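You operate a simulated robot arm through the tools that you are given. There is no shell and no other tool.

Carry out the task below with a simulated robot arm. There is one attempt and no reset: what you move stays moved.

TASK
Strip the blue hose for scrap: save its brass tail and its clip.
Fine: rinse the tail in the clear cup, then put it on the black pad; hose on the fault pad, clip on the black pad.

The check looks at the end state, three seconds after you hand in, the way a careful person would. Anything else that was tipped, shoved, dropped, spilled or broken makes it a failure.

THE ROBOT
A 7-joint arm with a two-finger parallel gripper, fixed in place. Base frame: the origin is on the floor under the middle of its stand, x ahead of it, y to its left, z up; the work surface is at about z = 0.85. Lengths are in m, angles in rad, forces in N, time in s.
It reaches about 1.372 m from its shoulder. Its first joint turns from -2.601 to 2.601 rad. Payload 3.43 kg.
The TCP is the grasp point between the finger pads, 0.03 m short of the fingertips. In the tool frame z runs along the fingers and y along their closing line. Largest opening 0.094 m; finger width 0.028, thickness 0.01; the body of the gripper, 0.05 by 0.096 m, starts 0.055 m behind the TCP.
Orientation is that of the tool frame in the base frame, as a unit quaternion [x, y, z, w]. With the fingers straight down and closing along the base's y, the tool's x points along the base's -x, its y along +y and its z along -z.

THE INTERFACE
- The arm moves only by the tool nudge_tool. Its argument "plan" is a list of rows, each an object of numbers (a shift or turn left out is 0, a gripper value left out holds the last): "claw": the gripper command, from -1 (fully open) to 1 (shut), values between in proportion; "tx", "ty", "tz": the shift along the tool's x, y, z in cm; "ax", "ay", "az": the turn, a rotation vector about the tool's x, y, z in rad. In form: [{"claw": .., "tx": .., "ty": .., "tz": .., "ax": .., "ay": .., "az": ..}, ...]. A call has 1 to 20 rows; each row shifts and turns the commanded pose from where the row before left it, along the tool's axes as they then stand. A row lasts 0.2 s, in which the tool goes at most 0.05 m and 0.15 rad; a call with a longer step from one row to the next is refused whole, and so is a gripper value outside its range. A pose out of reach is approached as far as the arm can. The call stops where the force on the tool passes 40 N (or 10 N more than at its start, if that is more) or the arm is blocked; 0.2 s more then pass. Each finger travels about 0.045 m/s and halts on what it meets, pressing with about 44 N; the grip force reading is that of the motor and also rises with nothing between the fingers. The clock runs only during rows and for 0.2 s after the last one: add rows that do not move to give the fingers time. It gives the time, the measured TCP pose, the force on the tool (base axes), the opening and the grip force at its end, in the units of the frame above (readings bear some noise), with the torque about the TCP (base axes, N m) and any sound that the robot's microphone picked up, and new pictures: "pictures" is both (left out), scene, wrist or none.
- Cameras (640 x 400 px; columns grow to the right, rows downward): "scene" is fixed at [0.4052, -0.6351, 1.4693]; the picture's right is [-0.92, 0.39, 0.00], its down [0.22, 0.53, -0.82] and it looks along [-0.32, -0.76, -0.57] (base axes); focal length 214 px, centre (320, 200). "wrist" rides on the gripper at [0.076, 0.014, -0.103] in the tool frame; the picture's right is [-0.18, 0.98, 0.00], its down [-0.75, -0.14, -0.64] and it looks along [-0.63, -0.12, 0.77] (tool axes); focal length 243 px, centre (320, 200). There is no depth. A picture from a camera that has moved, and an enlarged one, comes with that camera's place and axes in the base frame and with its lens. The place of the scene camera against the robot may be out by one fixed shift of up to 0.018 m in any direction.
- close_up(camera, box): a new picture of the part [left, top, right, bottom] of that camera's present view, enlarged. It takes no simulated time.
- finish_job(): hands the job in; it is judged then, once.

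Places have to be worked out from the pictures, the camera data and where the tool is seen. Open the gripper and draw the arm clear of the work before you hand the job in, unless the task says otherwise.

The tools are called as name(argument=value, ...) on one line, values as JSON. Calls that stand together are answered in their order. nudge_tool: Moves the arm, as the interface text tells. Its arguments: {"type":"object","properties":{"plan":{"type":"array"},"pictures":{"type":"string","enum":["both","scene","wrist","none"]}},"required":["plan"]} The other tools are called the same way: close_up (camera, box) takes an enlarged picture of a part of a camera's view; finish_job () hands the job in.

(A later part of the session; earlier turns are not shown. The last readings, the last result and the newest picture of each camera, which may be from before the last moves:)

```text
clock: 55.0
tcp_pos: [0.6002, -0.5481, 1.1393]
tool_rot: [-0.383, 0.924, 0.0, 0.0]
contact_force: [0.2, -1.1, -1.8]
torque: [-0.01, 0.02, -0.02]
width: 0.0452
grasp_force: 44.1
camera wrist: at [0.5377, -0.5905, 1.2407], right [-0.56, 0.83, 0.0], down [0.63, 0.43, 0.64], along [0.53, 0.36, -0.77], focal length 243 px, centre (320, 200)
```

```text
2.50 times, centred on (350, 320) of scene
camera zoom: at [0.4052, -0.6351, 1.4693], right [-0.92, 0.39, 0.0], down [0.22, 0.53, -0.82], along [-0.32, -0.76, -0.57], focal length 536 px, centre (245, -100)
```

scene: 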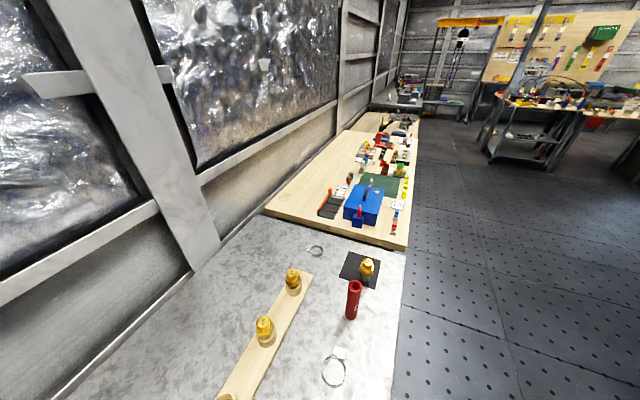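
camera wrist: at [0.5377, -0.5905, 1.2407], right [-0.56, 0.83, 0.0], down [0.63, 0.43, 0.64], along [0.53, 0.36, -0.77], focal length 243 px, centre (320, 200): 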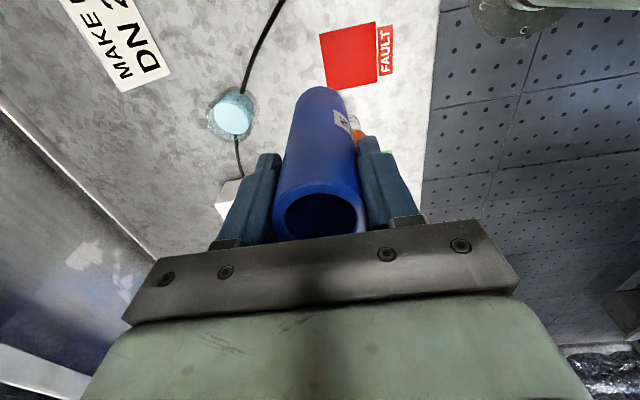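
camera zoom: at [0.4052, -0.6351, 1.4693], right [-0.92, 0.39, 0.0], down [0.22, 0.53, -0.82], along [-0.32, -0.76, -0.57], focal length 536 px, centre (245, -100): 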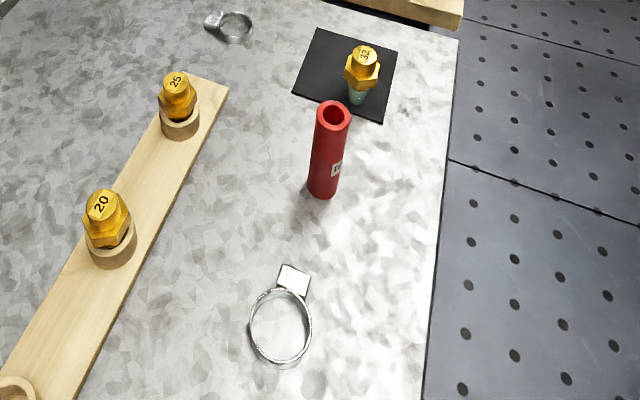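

The fault pad's centre is 4.3 cm toward tool +y, at about (0.569, -0.519), 7.5 cm square. I'll drop 3 cm, shift over it, and check that the pose is reachable.

nudge_tool(plan=[{"tz": 3}, {"tz": 1}, {"tx": 0.16, "ty": 2.1}, {"ty": 2.15}, {}], pictures="wrist")

close_up(camera="wrist", box=[240, 0, 400, 160])

```text
clock: 56.2
tcp_pos: [0.5707, -0.5207, 1.0987]
tool_rot: [-0.383, 0.924, 0.001, 0.0]
contact_force: [0.0, 0.0, -1.2]
torque: [0.0, 0.02, 0.01]
width: 0.0454
grasp_force: 44.3
camera wrist: at [0.5063, -0.5626, 1.2003], right [-0.56, 0.83, 0.0], down [0.63, 0.43, 0.64], along [0.53, 0.36, -0.77], focal length 243 px, centre (320, 200)
```

wrist: 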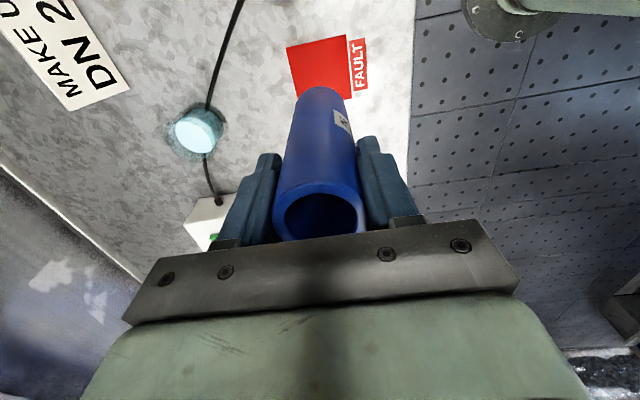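

```text
2.50 times, centred on (320, 80) of wrist
camera zoom: at [0.5063, -0.5626, 1.2003], right [-0.56, 0.83, 0.0], down [0.63, 0.43, 0.64], along [0.53, 0.36, -0.77], focal length 606 px, centre (320, 500)
```

zoom: 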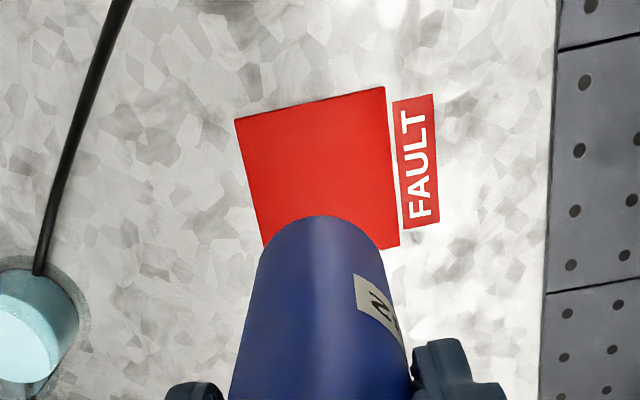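

Reachable, and the hose axis projects onto the centre of the fault pad. I'll descend to TCP z ≈ 0.972 (hose bottom ~1 cm above the pad).

nudge_tool(plan=[{"tz": 2.5}, {"tz": 2.5}, {"tz": 2.5}, {"tz": 2.5}, {"tz": 1.6}, {"tz": 1}, {}], pictures="wrist")

close_up(camera="wrist", box=[220, 0, 420, 200])

```text
clock: 57.8
tcp_pos: [0.5688, -0.5204, 0.9734]
tool_rot: [-0.382, 0.924, 0.0, -0.001]
contact_force: [-0.2, 0.6, -2.5]
torque: [0.03, 0.0, -0.01]
width: 0.0454
grasp_force: 43.8
camera wrist: at [0.506, -0.5626, 1.0745], right [-0.56, 0.83, 0.0], down [0.63, 0.43, 0.64], along [0.53, 0.36, -0.77], focal length 243 px, centre (320, 200)
```

wrist: 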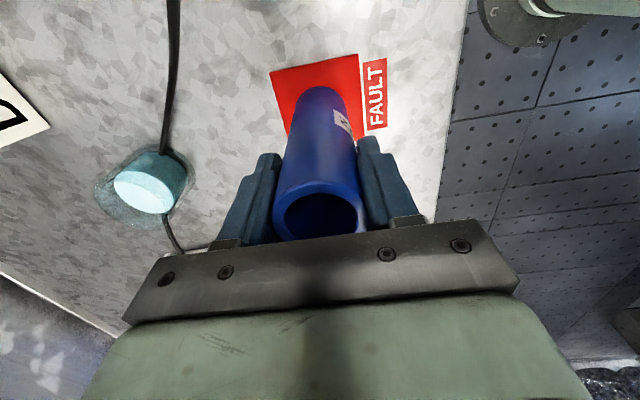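

```text
2.00 times, centred on (320, 100) of wrist
camera zoom: at [0.506, -0.5626, 1.0745], right [-0.56, 0.83, 0.0], down [0.63, 0.43, 0.64], along [0.53, 0.36, -0.77], focal length 485 px, centre (320, 400)
```

zoom: 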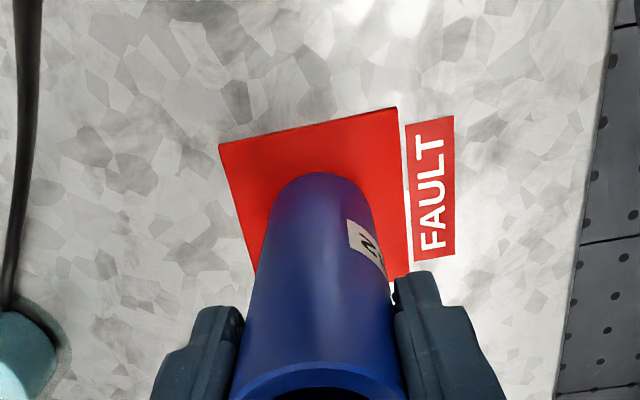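

Well centred, with the hose bottom about 1 cm above the pad. I'll creep down 8 mm and read the force.

nudge_tool(plan=[{"tz": 0.3}, {"tz": 0.3}, {"tz": 0.2}, {}], pictures="none")

```text
clock: 58.8
tcp_pos: [0.57, -0.5205, 0.9654]
tool_rot: [-0.382, 0.924, 0.0, 0.0]
contact_force: [-0.4, 0.3, -1.1]
torque: [-0.02, -0.02, -0.02]
width: 0.0455
grasp_force: 44.3
```

No contact yet. I'll creep in 1 mm steps.

nudge_tool(plan=[{"tz": 0.1}, {"tz": 0.1}], pictures="none")

```text
clock: 59.4
tcp_pos: [0.5692, -0.5203, 0.9649]
tool_rot: [-0.383, 0.924, -0.001, 0.0]
contact_force: [-0.6, -1.6, 30.6]
torque: [0.25, 0.24, 0.0]
width: 0.0453
grasp_force: 44.3
```

Contact (30.6 N). I'll ease up by about 1.3 mm to unload it before opening.

nudge_tool(plan=[{"tz": -0.13}, {}], pictures="none")

```text
clock: 60.0
tcp_pos: [0.5694, -0.5206, 0.9663]
tool_rot: [-0.383, 0.924, -0.001, 0.0]
contact_force: [3.5, -4.6, 29.0]
torque: [0.0, -0.15, 0.0]
width: 0.0454
grasp_force: 43.7
```

Still 29 N; another millimetre up.

nudge_tool(plan=[{"tz": -0.1}, {}], pictures="none")

```text
clock: 60.6
tcp_pos: [0.5701, -0.5196, 0.9665]
tool_rot: [-0.383, 0.924, 0.0, 0.001]
contact_force: [6.7, -4.7, 13.2]
torque: [-0.31, -0.56, -0.05]
width: 0.0453
grasp_force: 43.4
```

13 N vertical with some lateral stick; I'll raise another 0.7 mm.

nudge_tool(plan=[{"tz": -0.07}, {}], pictures="wrist")

close_up(camera="wrist", box=[220, 0, 420, 240])

```text
clock: 61.2
tcp_pos: [0.5689, -0.5194, 0.9668]
tool_rot: [-0.383, 0.924, 0.0, 0.0]
contact_force: [0.2, -0.2, -2.8]
torque: [-0.01, 0.02, 0.01]
width: 0.0454
grasp_force: 43.7
camera wrist: at [0.5053, -0.5617, 1.0671], right [-0.56, 0.83, 0.0], down [0.63, 0.43, 0.64], along [0.53, 0.36, -0.77], focal length 243 px, centre (320, 200)
```

wrist: 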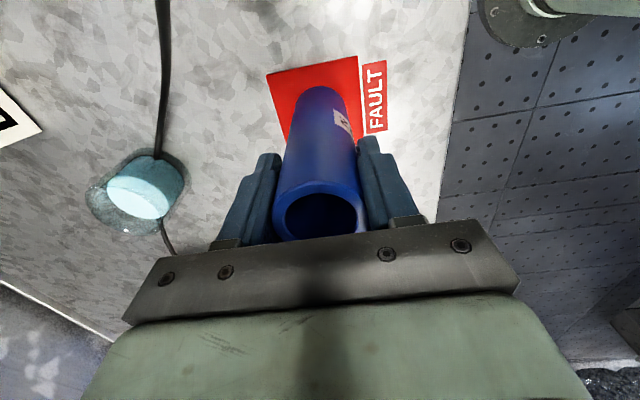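

```text
1.67 times, centred on (320, 120) of wrist
camera zoom: at [0.5053, -0.5617, 1.0671], right [-0.56, 0.83, 0.0], down [0.63, 0.43, 0.64], along [0.53, 0.36, -0.77], focal length 404 px, centre (320, 333)
```

zoom: 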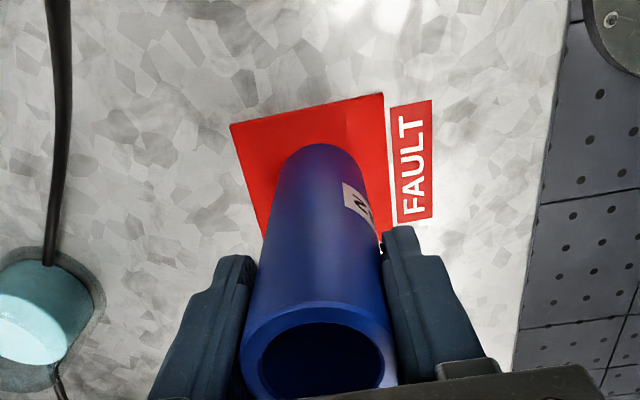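

Load is off and the hose is just touching. I'll settle 0.6 mm and open gradually.

nudge_tool(plan=[{"tz": 0.06}, {}, {"claw": 0.0}, {"claw": -0.03}, {"claw": -0.07}, {"claw": -0.12}, {"claw": -0.2}, {"claw": -0.35}, {"claw": -0.6}, {"claw": -1}, {"claw": -1}, {}], pictures="wrist")

close_up(camera="wrist", box=[180, 0, 460, 240])

```text
clock: 63.8
tcp_pos: [0.5688, -0.5198, 0.9657]
tool_rot: [-0.382, 0.924, 0.0, 0.0]
contact_force: [-0.5, -0.4, 0.3]
torque: [0.03, 0.01, 0.01]
width: 0.0942
grasp_force: 0.1
camera wrist: at [0.5057, -0.562, 1.0669], right [-0.56, 0.83, 0.0], down [0.63, 0.43, 0.64], along [0.53, 0.36, -0.77], focal length 243 px, centre (320, 200)
```

wrist: 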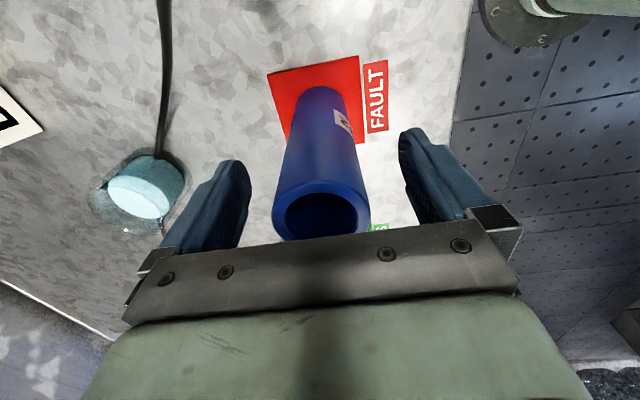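

```text
1.67 times, centred on (320, 120) of wrist
camera zoom: at [0.5057, -0.562, 1.0669], right [-0.56, 0.83, 0.0], down [0.63, 0.43, 0.64], along [0.53, 0.36, -0.77], focal length 404 px, centre (320, 333)
```

zoom: 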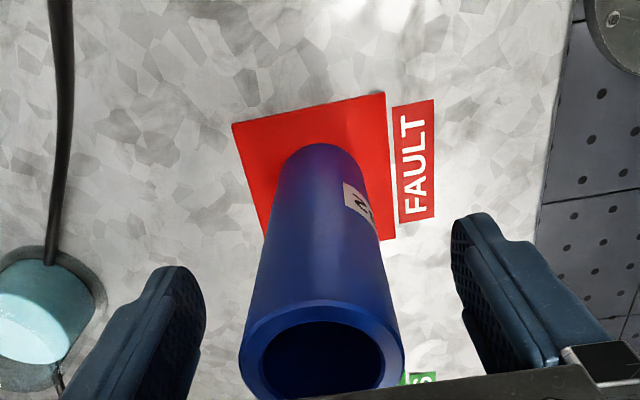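

The hose stands freely on the fault pad. I'll rise straight up, step outward, and return over the clip.

nudge_tool(plan=[{"tz": -1.5}, {"tz": -3}, {"tz": -4}, {"tz": -4}, {"ty": -3}, {"ty": -3}, {"tx": 3.91, "ty": 0.51}, {"tx": 3.91, "ty": 0.51}, {"tx": 3.91, "ty": 0.51}, {"tx": 3.91, "ty": 0.51}, {"tx": 3.91, "ty": 0.51}, {"tx": 3.91, "ty": 0.51}, {"tx": 3.91, "ty": 0.51}, {"tx": 3.91, "ty": 0.51}, {"tx": 3.91, "ty": 0.51}, {"tx": 3.91, "ty": 0.51}, {}])

close_up(camera="wrist", box=[270, 0, 370, 120])

close_up(camera="scene", box=[290, 320, 380, 400])

```text
clock: 67.4
tcp_pos: [0.2994, -0.8027, 1.0906]
tool_rot: [-0.383, 0.924, 0.0, -0.001]
contact_force: [0.3, -0.2, 0.6]
torque: [0.03, 0.02, 0.01]
width: 0.094
grasp_force: 0.1
camera wrist: at [0.2357, -0.8453, 1.1923], right [-0.57, 0.82, 0.0], down [0.63, 0.43, 0.64], along [0.53, 0.36, -0.77], focal length 243 px, centre (320, 200)
```

scene: 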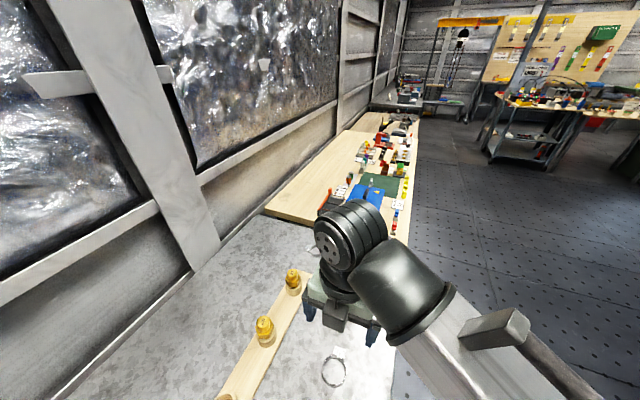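
wrist: 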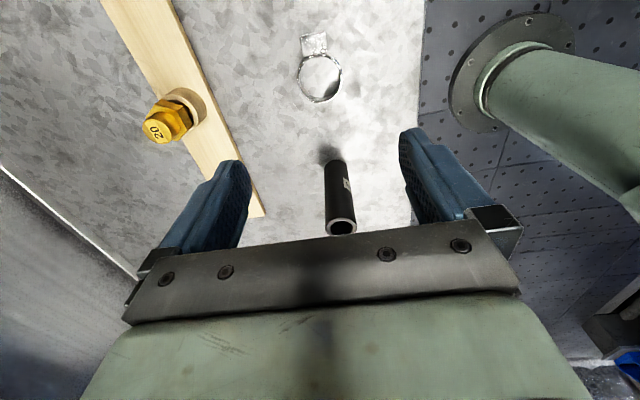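

```text
3.33 times, centred on (320, 60) of wrist
camera zoom: at [0.2357, -0.8453, 1.1923], right [-0.57, 0.82, 0.0], down [0.63, 0.43, 0.64], along [0.53, 0.36, -0.77], focal length 809 px, centre (320, 667)
```

zoom: 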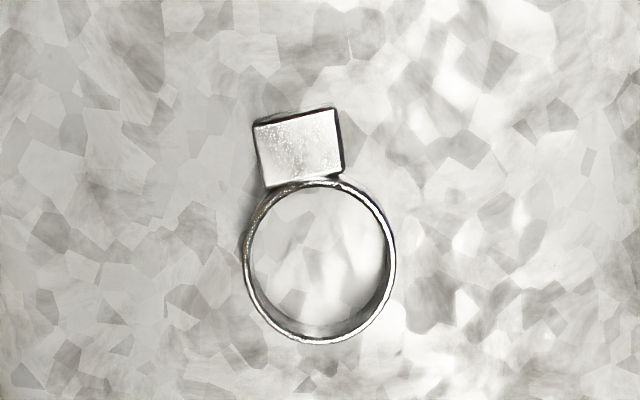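

```text
5.00 times, centred on (335, 360) of scene
camera zoom: at [0.4052, -0.6351, 1.4693], right [-0.92, 0.39, 0.0], down [0.22, 0.53, -0.82], along [-0.32, -0.76, -0.57], focal length 1072 px, centre (245, -600)
```

zoom: 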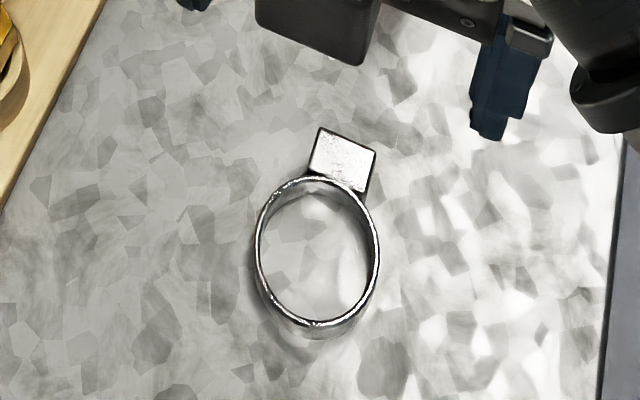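

The clip lies flat: ring OD ≈ 57 mm centred 1.5 mm off the TCP, housing (28 × 19 mm) along tool +x. Gripping across the ring along tool y keeps the wrist camera clear of the red hose, so I'll descend to TCP z = 0.91 and check.

nudge_tool(plan=[{"tx": -0.15, "tz": 3}, {"tz": 3.5}, {"tz": 3.5}, {"tz": 3.5}, {"tz": 3}, {"tz": 1.5}, {}])

close_up(camera="wrist", box=[180, 30, 460, 240])

close_up(camera="scene", box=[290, 300, 390, 400])

```text
clock: 69.0
tcp_pos: [0.3015, -0.8029, 0.9119]
tool_rot: [-0.383, 0.924, 0.0, -0.001]
contact_force: [0.3, -0.3, 0.4]
torque: [0.02, -0.01, -0.03]
width: 0.0939
grasp_force: 0.0
camera wrist: at [0.2373, -0.8442, 1.0123], right [-0.56, 0.83, 0.0], down [0.63, 0.43, 0.64], along [0.53, 0.36, -0.77], focal length 243 px, centre (320, 200)
```

scene: 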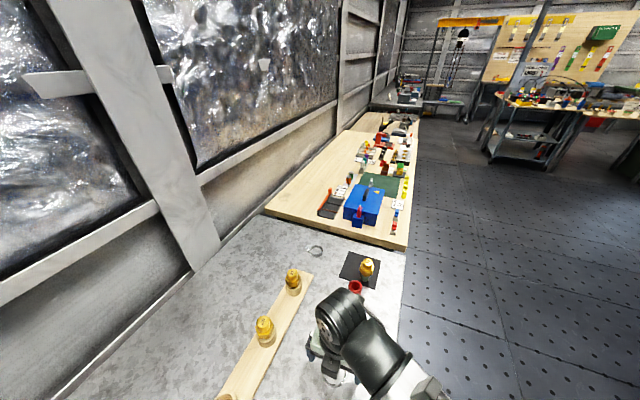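
wrist: 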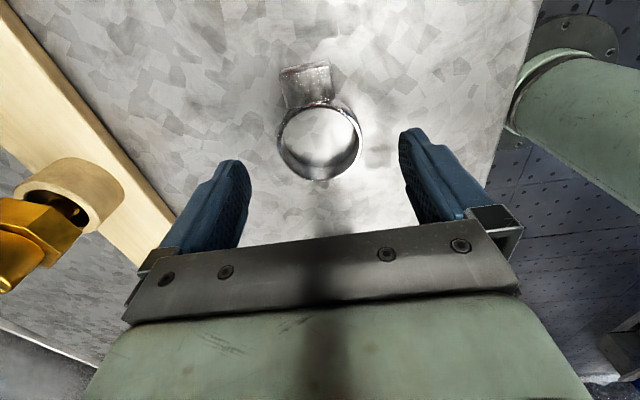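

```text
1.90 times, centred on (320, 135) of wrist
camera zoom: at [0.2373, -0.8442, 1.0123], right [-0.56, 0.83, 0.0], down [0.63, 0.43, 0.64], along [0.53, 0.36, -0.77], focal length 462 px, centre (320, 324)
```

zoom: 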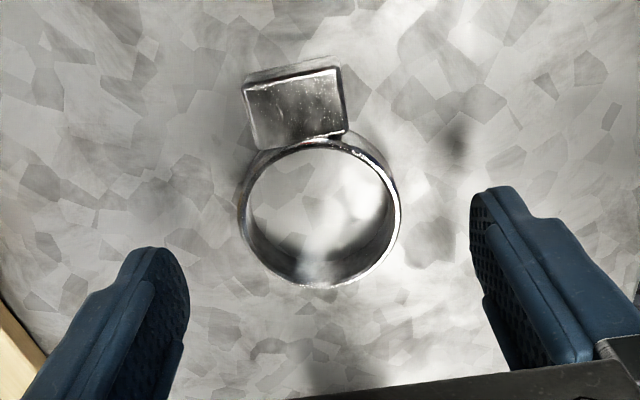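

```text
4.00 times, centred on (340, 350) of scene
camera zoom: at [0.4052, -0.6351, 1.4693], right [-0.92, 0.39, 0.0], down [0.22, 0.53, -0.82], along [-0.32, -0.76, -0.57], focal length 858 px, centre (240, -400)
```

zoom: 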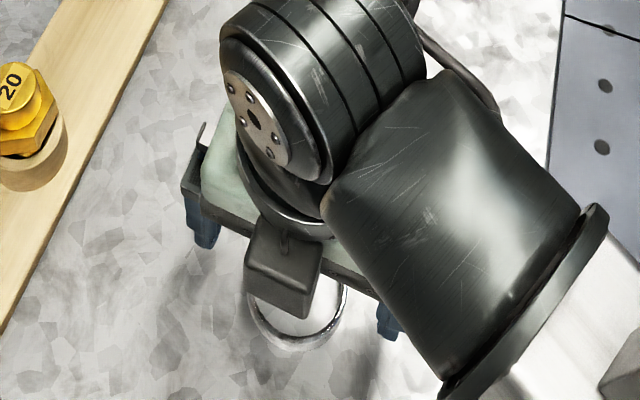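

The ring is centred between the fingers, and the strip is well clear. I'll lower to TCP z ≈ 0.883 (fingertips ~3 mm above the table) and check force.

nudge_tool(plan=[{"tz": 1}, {"tz": 1}, {"tz": 0.5}, {"tz": 0.4}, {}], pictures="wrist")

close_up(camera="wrist", box=[180, 40, 460, 240])

```text
clock: 70.2
tcp_pos: [0.3009, -0.8027, 0.8813]
tool_rot: [-0.383, 0.924, 0.0, 0.0]
contact_force: [0.8, 0.6, -0.7]
torque: [0.01, -0.01, -0.02]
width: 0.0941
grasp_force: 0.0
camera wrist: at [0.2372, -0.844, 0.9833], right [-0.56, 0.83, 0.0], down [0.63, 0.43, 0.64], along [0.53, 0.36, -0.77], focal length 243 px, centre (320, 200)
```

wrist: 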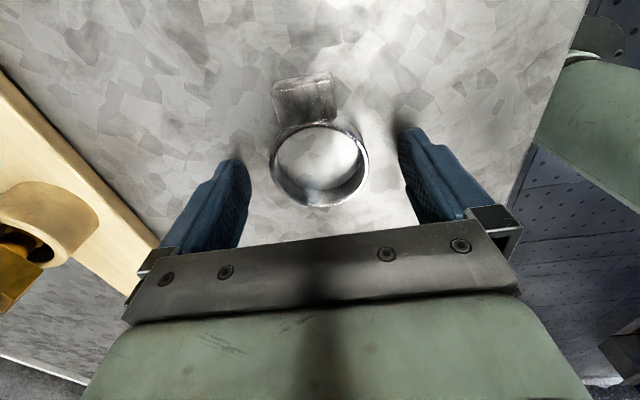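

```text
2.00 times, centred on (320, 140) of wrist
camera zoom: at [0.2372, -0.844, 0.9833], right [-0.56, 0.83, 0.0], down [0.63, 0.43, 0.64], along [0.53, 0.36, -0.77], focal length 485 px, centre (320, 320)
```

zoom: 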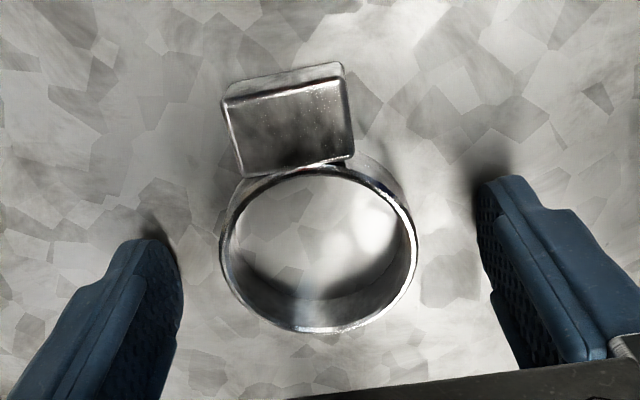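

No contact with the table; the ring is centred. I'll close the fingers on the ring.

nudge_tool(plan=[{"claw": -0.25}, {"claw": -0.25}, {"claw": -0.25}, {"claw": -0.15}, {"claw": 0.2}, {"claw": 1}, {"claw": 1}, {"claw": 1}], pictures="wrist")

close_up(camera="wrist", box=[200, 40, 440, 240])

```text
clock: 72.0
tcp_pos: [0.3001, -0.8018, 0.8813]
tool_rot: [-0.382, 0.924, -0.001, 0.0]
contact_force: [0.2, -0.3, 1.2]
torque: [-0.02, -0.04, 0.03]
width: 0.0559
grasp_force: 43.8
camera wrist: at [0.2372, -0.844, 0.9833], right [-0.56, 0.83, 0.0], down [0.63, 0.43, 0.64], along [0.53, 0.36, -0.77], focal length 243 px, centre (320, 200)
```

wrist: 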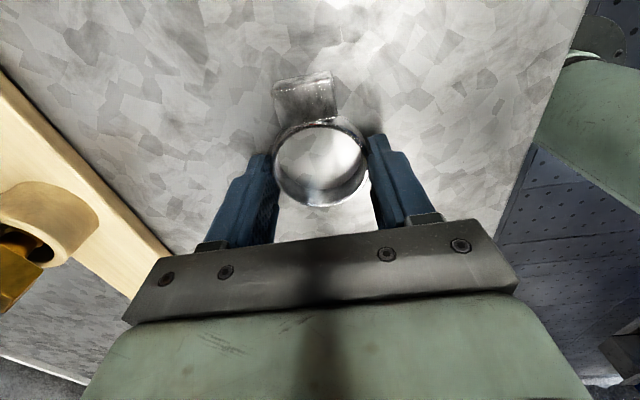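

```text
2.00 times, centred on (320, 140) of wrist
camera zoom: at [0.2372, -0.844, 0.9833], right [-0.56, 0.83, 0.0], down [0.63, 0.43, 0.64], along [0.53, 0.36, -0.77], focal length 485 px, centre (320, 320)
```

zoom: 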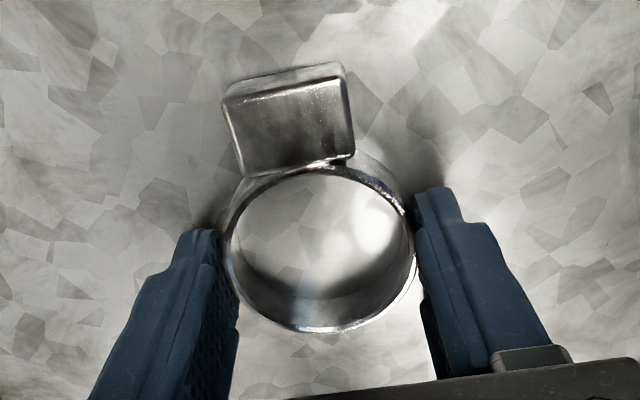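

The ring is held across its diameter (56 mm, 44 N). I'll lift it gently 3 cm and check it hangs level.

nudge_tool(plan=[{"tz": -0.4}, {"tz": -0.6}, {"tz": -1}, {"tz": -1}, {}])

close_up(camera="wrist", box=[200, 40, 440, 240])

```text
clock: 73.2
tcp_pos: [0.3008, -0.8025, 0.9111]
tool_rot: [-0.383, 0.924, -0.001, 0.0]
contact_force: [-0.3, -0.9, -0.7]
torque: [-0.01, -0.01, 0.0]
width: 0.0558
grasp_force: 43.9
camera wrist: at [0.2368, -0.8441, 1.013], right [-0.56, 0.83, 0.0], down [0.63, 0.43, 0.64], along [0.53, 0.36, -0.77], focal length 243 px, centre (320, 200)
```

scene: 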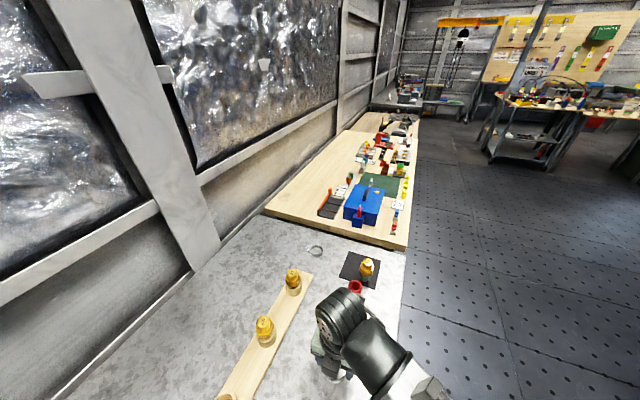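
wrist: 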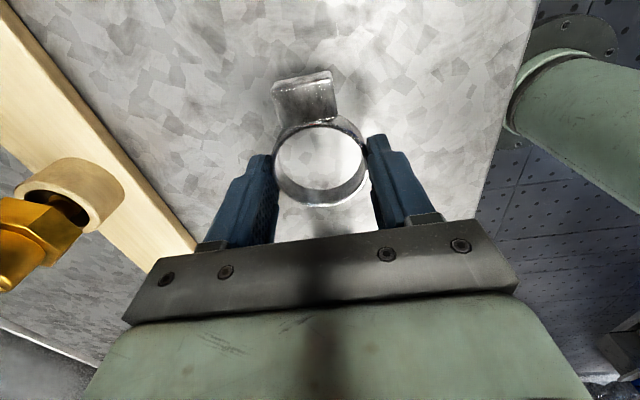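

```text
2.00 times, centred on (320, 140) of wrist
camera zoom: at [0.2368, -0.8441, 1.013], right [-0.56, 0.83, 0.0], down [0.63, 0.43, 0.64], along [0.53, 0.36, -0.77], focal length 485 px, centre (320, 320)
```

zoom: 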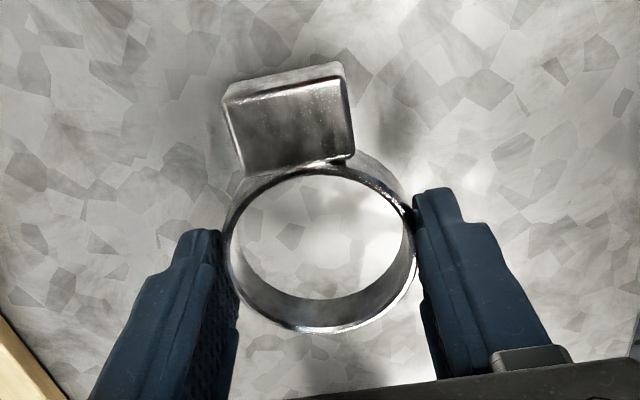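

The clip hangs level. I'll raise to z ≈ 1.10, carry it over the black pad, and turn the tool by about -0.67 rad so the fingers open clear of the standing tail.

nudge_tool(plan=[{"tz": -3.8}, {"tz": -3.8}, {"tz": -3.8}, {"tz": -3.8}, {"tz": -3.8}, {"tx": 3.96, "ty": -0.32}, {"tx": 3.96, "ty": -0.32}, {"tx": 3.96, "ty": -0.32}, {"tx": 3.96, "ty": -0.32}, {"tx": 3.96, "ty": -0.32}, {"tx": 3.96, "ty": -0.32}, {"tx": 3.96, "ty": -0.32}, {"tx": 3.96, "ty": -0.32}, {"az": -0.134}, {"az": -0.134}, {"az": -0.134}, {"az": -0.134}, {"az": -0.134}, {}])

close_up(camera="wrist", box=[220, 0, 440, 240])

close_up(camera="scene", box=[300, 180, 420, 320])

```text
clock: 77.2
tcp_pos: [0.0943, -1.0443, 1.1022]
tool_rot: [-0.666, 0.746, 0.0, 0.0]
contact_force: [-0.1, -0.3, -0.2]
torque: [0.04, 0.02, -0.01]
width: 0.0556
grasp_force: 44.2
camera wrist: at [0.0721, -1.1162, 1.2033], right [-0.96, 0.29, 0.0], down [0.23, 0.73, 0.64], along [0.19, 0.61, -0.77], focal length 243 px, centre (320, 200)
```

scene: 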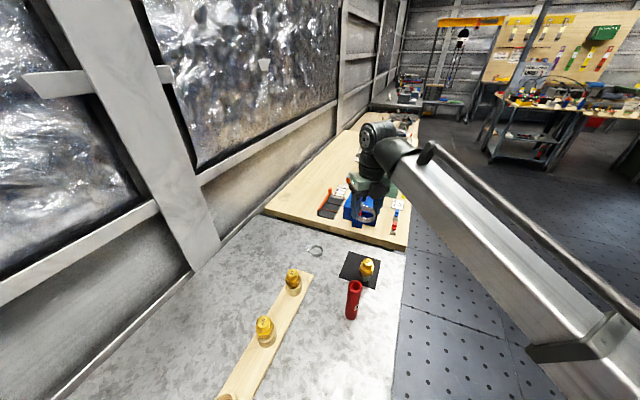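
wrist: 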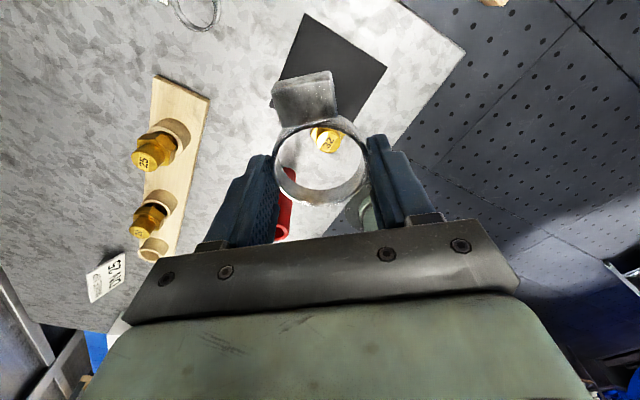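

```text
1.67 times, centred on (330, 120) of wrist
camera zoom: at [0.0721, -1.1162, 1.2033], right [-0.96, 0.29, 0.0], down [0.23, 0.73, 0.64], along [0.19, 0.61, -0.77], focal length 404 px, centre (303, 333)
```

zoom: 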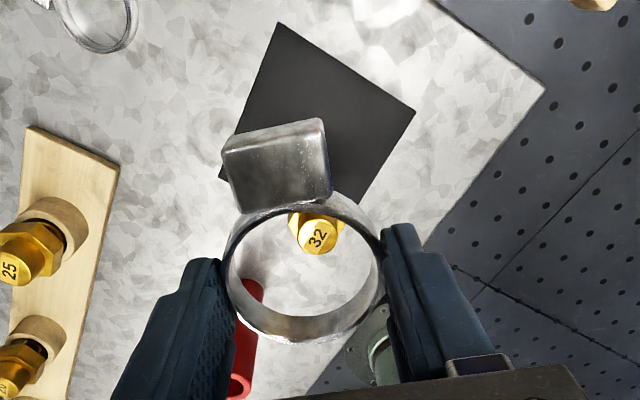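

```text
2.86 times, centred on (360, 250) of scene
camera zoom: at [0.4052, -0.6351, 1.4693], right [-0.92, 0.39, 0.0], down [0.22, 0.53, -0.82], along [-0.32, -0.76, -0.57], focal length 613 px, centre (206, 57)
```

zoom: 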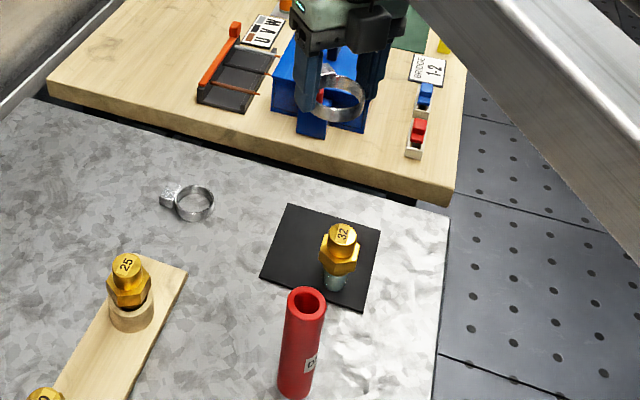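

The pad centre checks out at (0.092, -1.023) and the clip would land fully on it. Before lowering, I want to check the dark box on the gripper's near side relative to the standing tail, so I'll zoom in on the gripper.

close_up(camera="scene", box=[325, 110, 425, 240])

close_up(camera="scene", box=[330, 150, 400, 230])

```text
3.08 times, centred on (375, 175) of scene
camera zoom: at [0.4052, -0.6351, 1.4693], right [-0.92, 0.39, 0.0], down [0.22, 0.53, -0.82], along [-0.32, -0.76, -0.57], focal length 660 px, centre (151, 277)
```

zoom: 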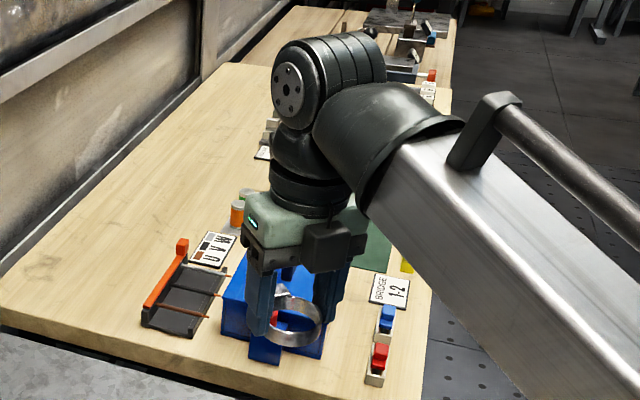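

```text
5.00 times, centred on (365, 190) of scene
camera zoom: at [0.4052, -0.6351, 1.4693], right [-0.92, 0.39, 0.0], down [0.22, 0.53, -0.82], along [-0.32, -0.76, -0.57], focal length 1072 px, centre (95, 250)
```

zoom: 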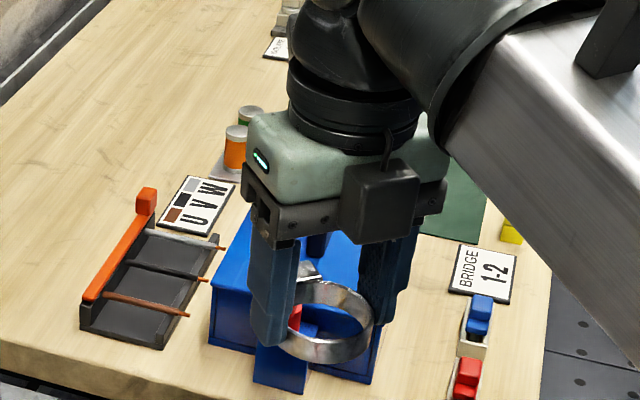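

The dark box sits on the gripper's -x side, reaching ~6 cm out and only ~6 cm above the TCP — it would come down right over the standing tail in this orientation. I'll instead turn the tool about +2.24 rad (staying at height), so the housing points along the pad's +q side and the box faces away from the tail.

nudge_tool(plan=[{"az": 0.149}, {"az": 0.149}, {"az": 0.149}, {"az": 0.149}, {"az": 0.149}, {"az": 0.149}, {"az": 0.149}, {"az": 0.149}, {"az": 0.149}, {"az": 0.149}, {"az": 0.149}, {"az": 0.149}, {"az": 0.149}, {"az": 0.149}, {"az": 0.149}, {"tx": -1.0, "ty": -1.3}, {}])

close_up(camera="wrist", box=[200, 0, 440, 240])

close_up(camera="scene", box=[320, 160, 420, 290])

```text
clock: 80.8
tcp_pos: [0.0928, -1.0607, 1.1008]
tool_rot: [0.381, 0.924, 0.0, 0.0]
contact_force: [0.3, 0.1, 0.5]
torque: [-0.01, -0.04, -0.02]
width: 0.0559
grasp_force: 44.4
camera wrist: at [0.0484, -0.9945, 1.2028], right [0.82, 0.57, 0.0], down [0.44, -0.63, 0.64], along [0.36, -0.53, -0.77], focal length 243 px, centre (320, 200)
```

scene: 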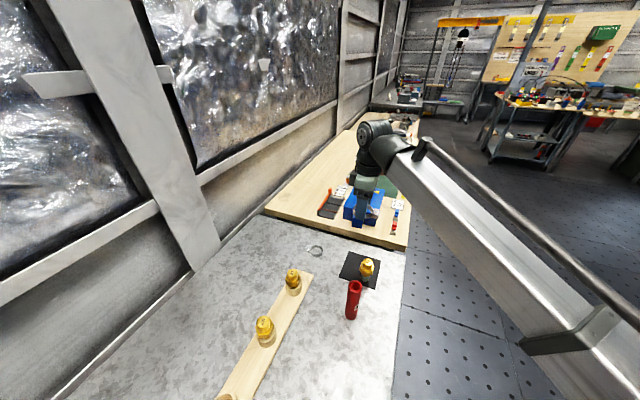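
wrist: 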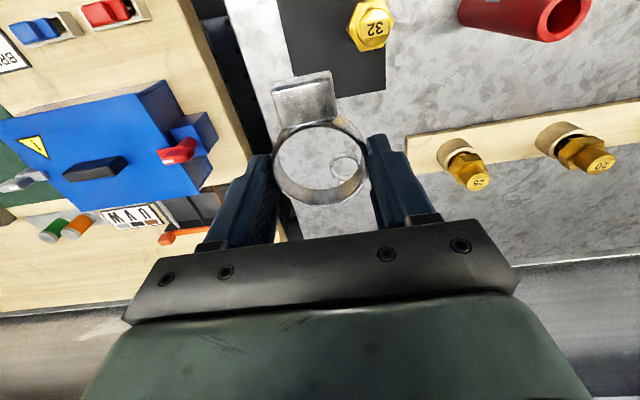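

```text
1.67 times, centred on (320, 120) of wrist
camera zoom: at [0.0484, -0.9945, 1.2028], right [0.82, 0.57, 0.0], down [0.44, -0.63, 0.64], along [0.36, -0.53, -0.77], focal length 404 px, centre (320, 333)
```

zoom: 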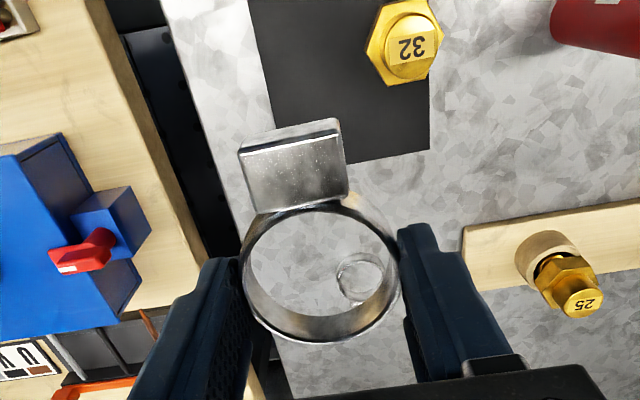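

```text
3.08 times, centred on (370, 225) of scene
camera zoom: at [0.4052, -0.6351, 1.4693], right [-0.92, 0.39, 0.0], down [0.22, 0.53, -0.82], along [-0.32, -0.76, -0.57], focal length 660 px, centre (166, 123)
```

zoom: 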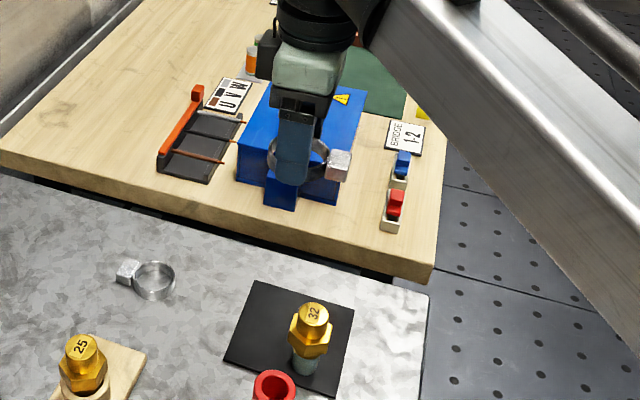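

In this orientation the tool sits at pad (p,q) ≈ (+2.3, -2.3) cm; ring, housing, fingers and box all clear the tail. I'll descend to TCP z ≈ 0.905 and check.

nudge_tool(plan=[{"tz": 3.5}, {"tz": 3.5}, {"tz": 3.5}, {"tz": 3.5}, {"tz": 2.5}, {"tz": 2}, {"tz": 1}, {}])

close_up(camera="wrist", box=[200, 0, 480, 240])

close_up(camera="scene", box=[320, 190, 410, 300])

```text
clock: 82.6
tcp_pos: [0.0919, -1.0605, 0.9071]
tool_rot: [0.38, 0.925, -0.001, 0.0]
contact_force: [-0.4, -0.7, -0.2]
torque: [-0.01, 0.0, 0.01]
width: 0.0561
grasp_force: 44.2
camera wrist: at [0.0492, -0.9948, 1.0082], right [0.82, 0.57, 0.0], down [0.44, -0.63, 0.64], along [0.37, -0.53, -0.77], focal length 243 px, centre (320, 200)
```

scene: 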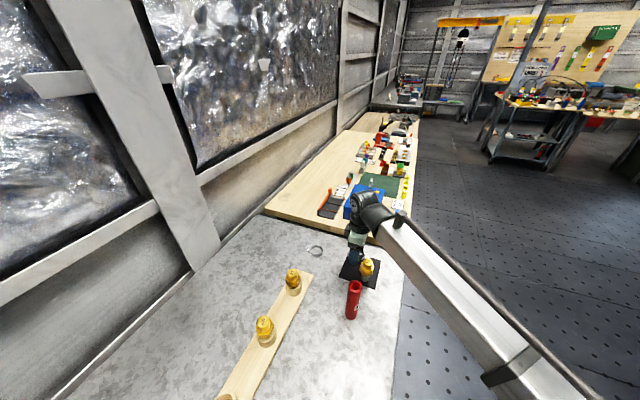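
wrist: 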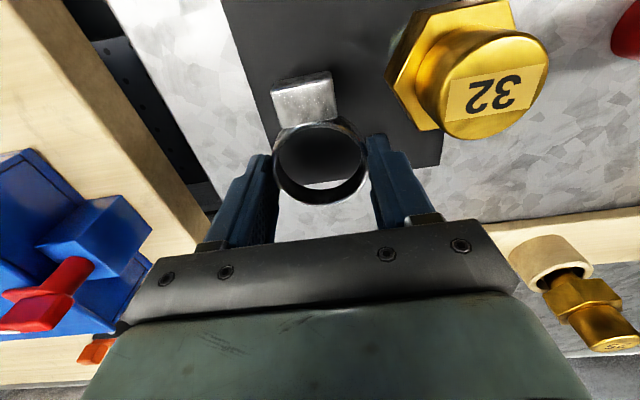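

```text
1.67 times, centred on (340, 120) of wrist
camera zoom: at [0.0492, -0.9948, 1.0082], right [0.82, 0.57, 0.0], down [0.44, -0.63, 0.64], along [0.37, -0.53, -0.77], focal length 404 px, centre (287, 333)
```

zoom: 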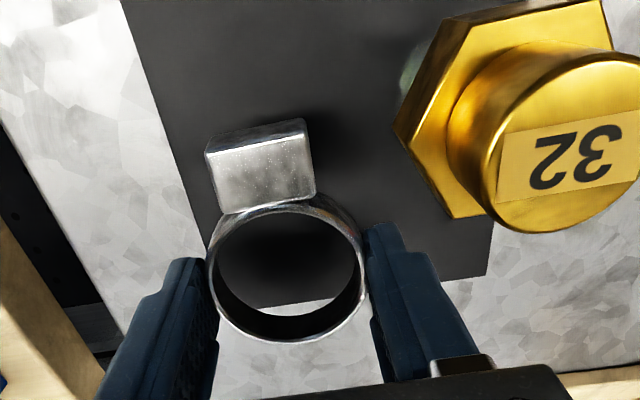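

```text
3.64 times, centred on (365, 245) of scene
camera zoom: at [0.4052, -0.6351, 1.4693], right [-0.92, 0.39, 0.0], down [0.22, 0.53, -0.82], along [-0.32, -0.76, -0.57], focal length 780 px, centre (156, 36)
```

zoom: 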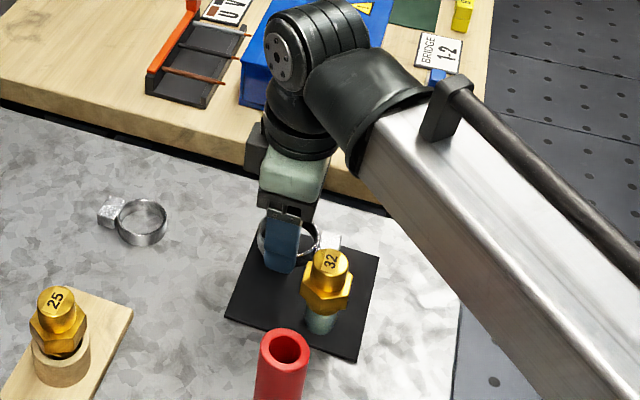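

Everything is clear: ring margins to pad edges ≈5–6 mm, tail gap ample. I'll nudge 1 mm inward and lower to TCP z ≈ 0.890.

nudge_tool(plan=[{"tx": 0.1, "ty": 0.15, "tz": 0.5}, {"tz": 0.5}, {"tz": 0.4}, {"tz": 0.2}, {}], pictures="wrist")

close_up(camera="wrist", box=[220, 40, 440, 240])

```text
clock: 83.8
tcp_pos: [0.0927, -1.0586, 0.8905]
tool_rot: [0.38, 0.925, 0.0, 0.0]
contact_force: [-0.2, 1.0, -0.2]
torque: [0.0, 0.01, -0.04]
width: 0.0559
grasp_force: 44.1
camera wrist: at [0.0493, -0.9929, 0.9921], right [0.82, 0.57, 0.0], down [0.44, -0.63, 0.64], along [0.37, -0.53, -0.77], focal length 243 px, centre (320, 200)
```

wrist: 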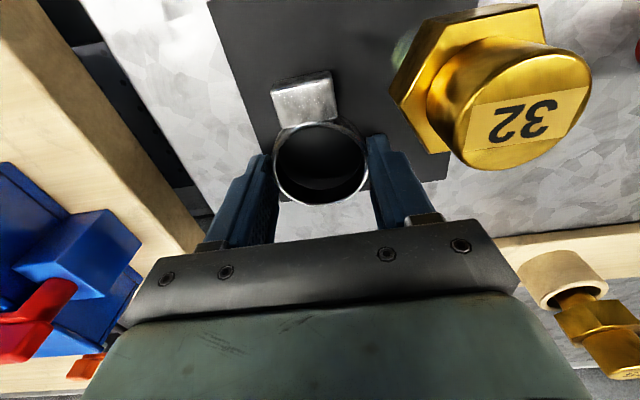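

```text
2.00 times, centred on (330, 140) of wrist
camera zoom: at [0.0493, -0.9929, 0.9921], right [0.82, 0.57, 0.0], down [0.44, -0.63, 0.64], along [0.37, -0.53, -0.77], focal length 485 px, centre (300, 320)
```

zoom: 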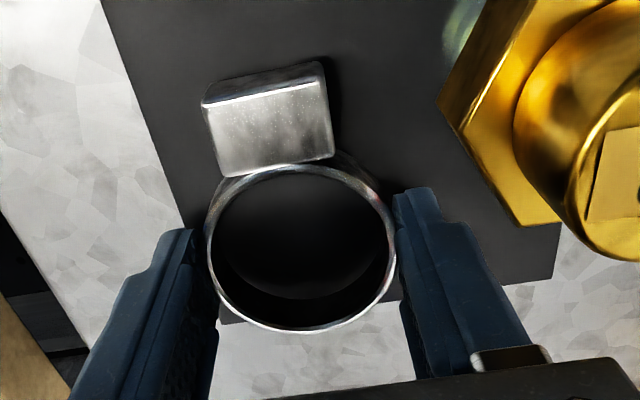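

No contact yet at z = 0.8905. I'll creep 2 mm in 1 mm steps and read the force.

nudge_tool(plan=[{"tz": 0.1}, {"tz": 0.1}, {}], pictures="none")

```text
clock: 84.6
tcp_pos: [0.093, -1.059, 0.8891]
tool_rot: [0.38, 0.925, 0.001, 0.0]
contact_force: [-1.1, 0.9, -0.8]
torque: [-0.02, 0.0, 0.02]
width: 0.0558
grasp_force: 43.9
```

nudge_tool(plan=[{"tz": 0.1}, {}], pictures="none")

```text
clock: 85.2
tcp_pos: [0.092, -1.059, 0.8874]
tool_rot: [0.381, 0.925, 0.0, 0.0]
contact_force: [-0.2, 0.4, -0.5]
torque: [-0.02, -0.02, 0.02]
width: 0.056
grasp_force: 43.9
```

Still free at 0.8874; one more millimetre.

nudge_tool(plan=[{"tz": 0.1}, {}], pictures="none")

```text
clock: 85.8
tcp_pos: [0.0924, -1.0579, 0.8872]
tool_rot: [0.38, 0.925, 0.0, -0.001]
contact_force: [-0.2, 0.8, 0.4]
torque: [0.02, 0.0, -0.02]
width: 0.0561
grasp_force: 43.7
```

Almost touching (weight reading vanished). Another 0.7 mm.

nudge_tool(plan=[{"tz": 0.07}, {}], pictures="wrist")

close_up(camera="wrist", box=[220, 40, 440, 240])

```text
clock: 86.4
tcp_pos: [0.092, -1.0587, 0.887]
tool_rot: [0.38, 0.925, 0.0, 0.0]
contact_force: [1.7, 0.0, 6.0]
torque: [0.21, -0.02, -0.02]
width: 0.0559
grasp_force: 44.1
camera wrist: at [0.0491, -0.9929, 0.9881], right [0.82, 0.57, 0.0], down [0.44, -0.63, 0.64], along [0.37, -0.53, -0.77], focal length 243 px, centre (320, 200)
```

wrist: 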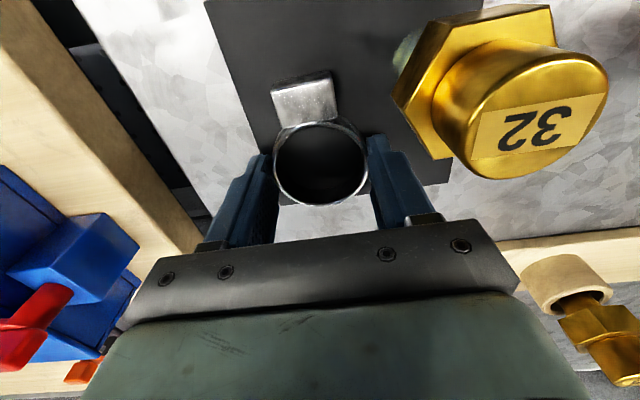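

```text
2.00 times, centred on (330, 140) of wrist
camera zoom: at [0.0491, -0.9929, 0.9881], right [0.82, 0.57, 0.0], down [0.44, -0.63, 0.64], along [0.37, -0.53, -0.77], focal length 485 px, centre (300, 320)
```

zoom: 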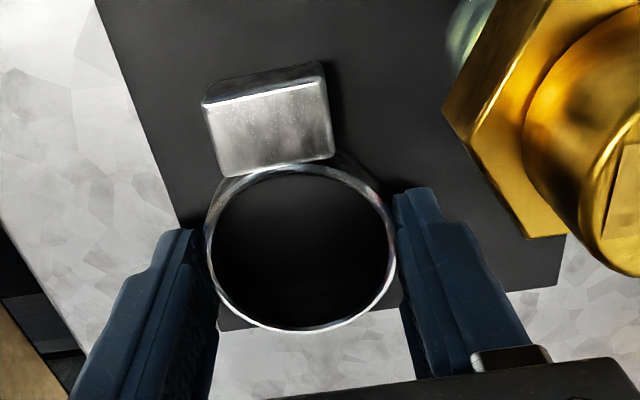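

The clip now rests on the pad (6 N). I'll open gently to about 67 mm — enough to free the ring without nearing the tail.

nudge_tool(plan=[{"claw": -0.22}, {"claw": -0.25}, {"claw": -0.29}, {"claw": -0.33}, {"claw": -0.38}, {"claw": -0.42}, {}, {}], pictures="wrist")

close_up(camera="wrist", box=[200, 20, 460, 240])

```text
clock: 88.2
tcp_pos: [0.0924, -1.0586, 0.8874]
tool_rot: [0.381, 0.925, 0.0, 0.001]
contact_force: [0.3, 0.3, 0.3]
torque: [0.02, 0.01, -0.03]
width: 0.0667
grasp_force: 0.1
camera wrist: at [0.0491, -0.9929, 0.9875], right [0.82, 0.57, 0.0], down [0.44, -0.63, 0.64], along [0.37, -0.53, -0.77], focal length 243 px, centre (320, 200)
```

wrist: 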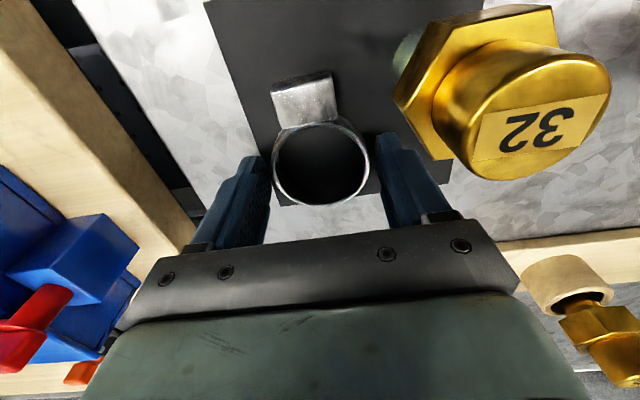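

```text
1.82 times, centred on (330, 130) of wrist
camera zoom: at [0.0491, -0.9929, 0.9875], right [0.82, 0.57, 0.0], down [0.44, -0.63, 0.64], along [0.37, -0.53, -0.77], focal length 441 px, centre (302, 327)
```

zoom: 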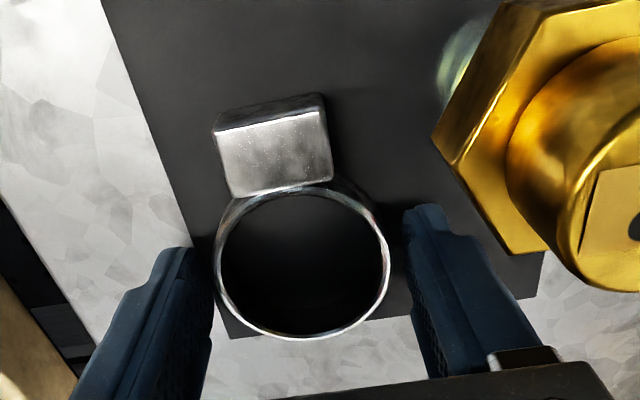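

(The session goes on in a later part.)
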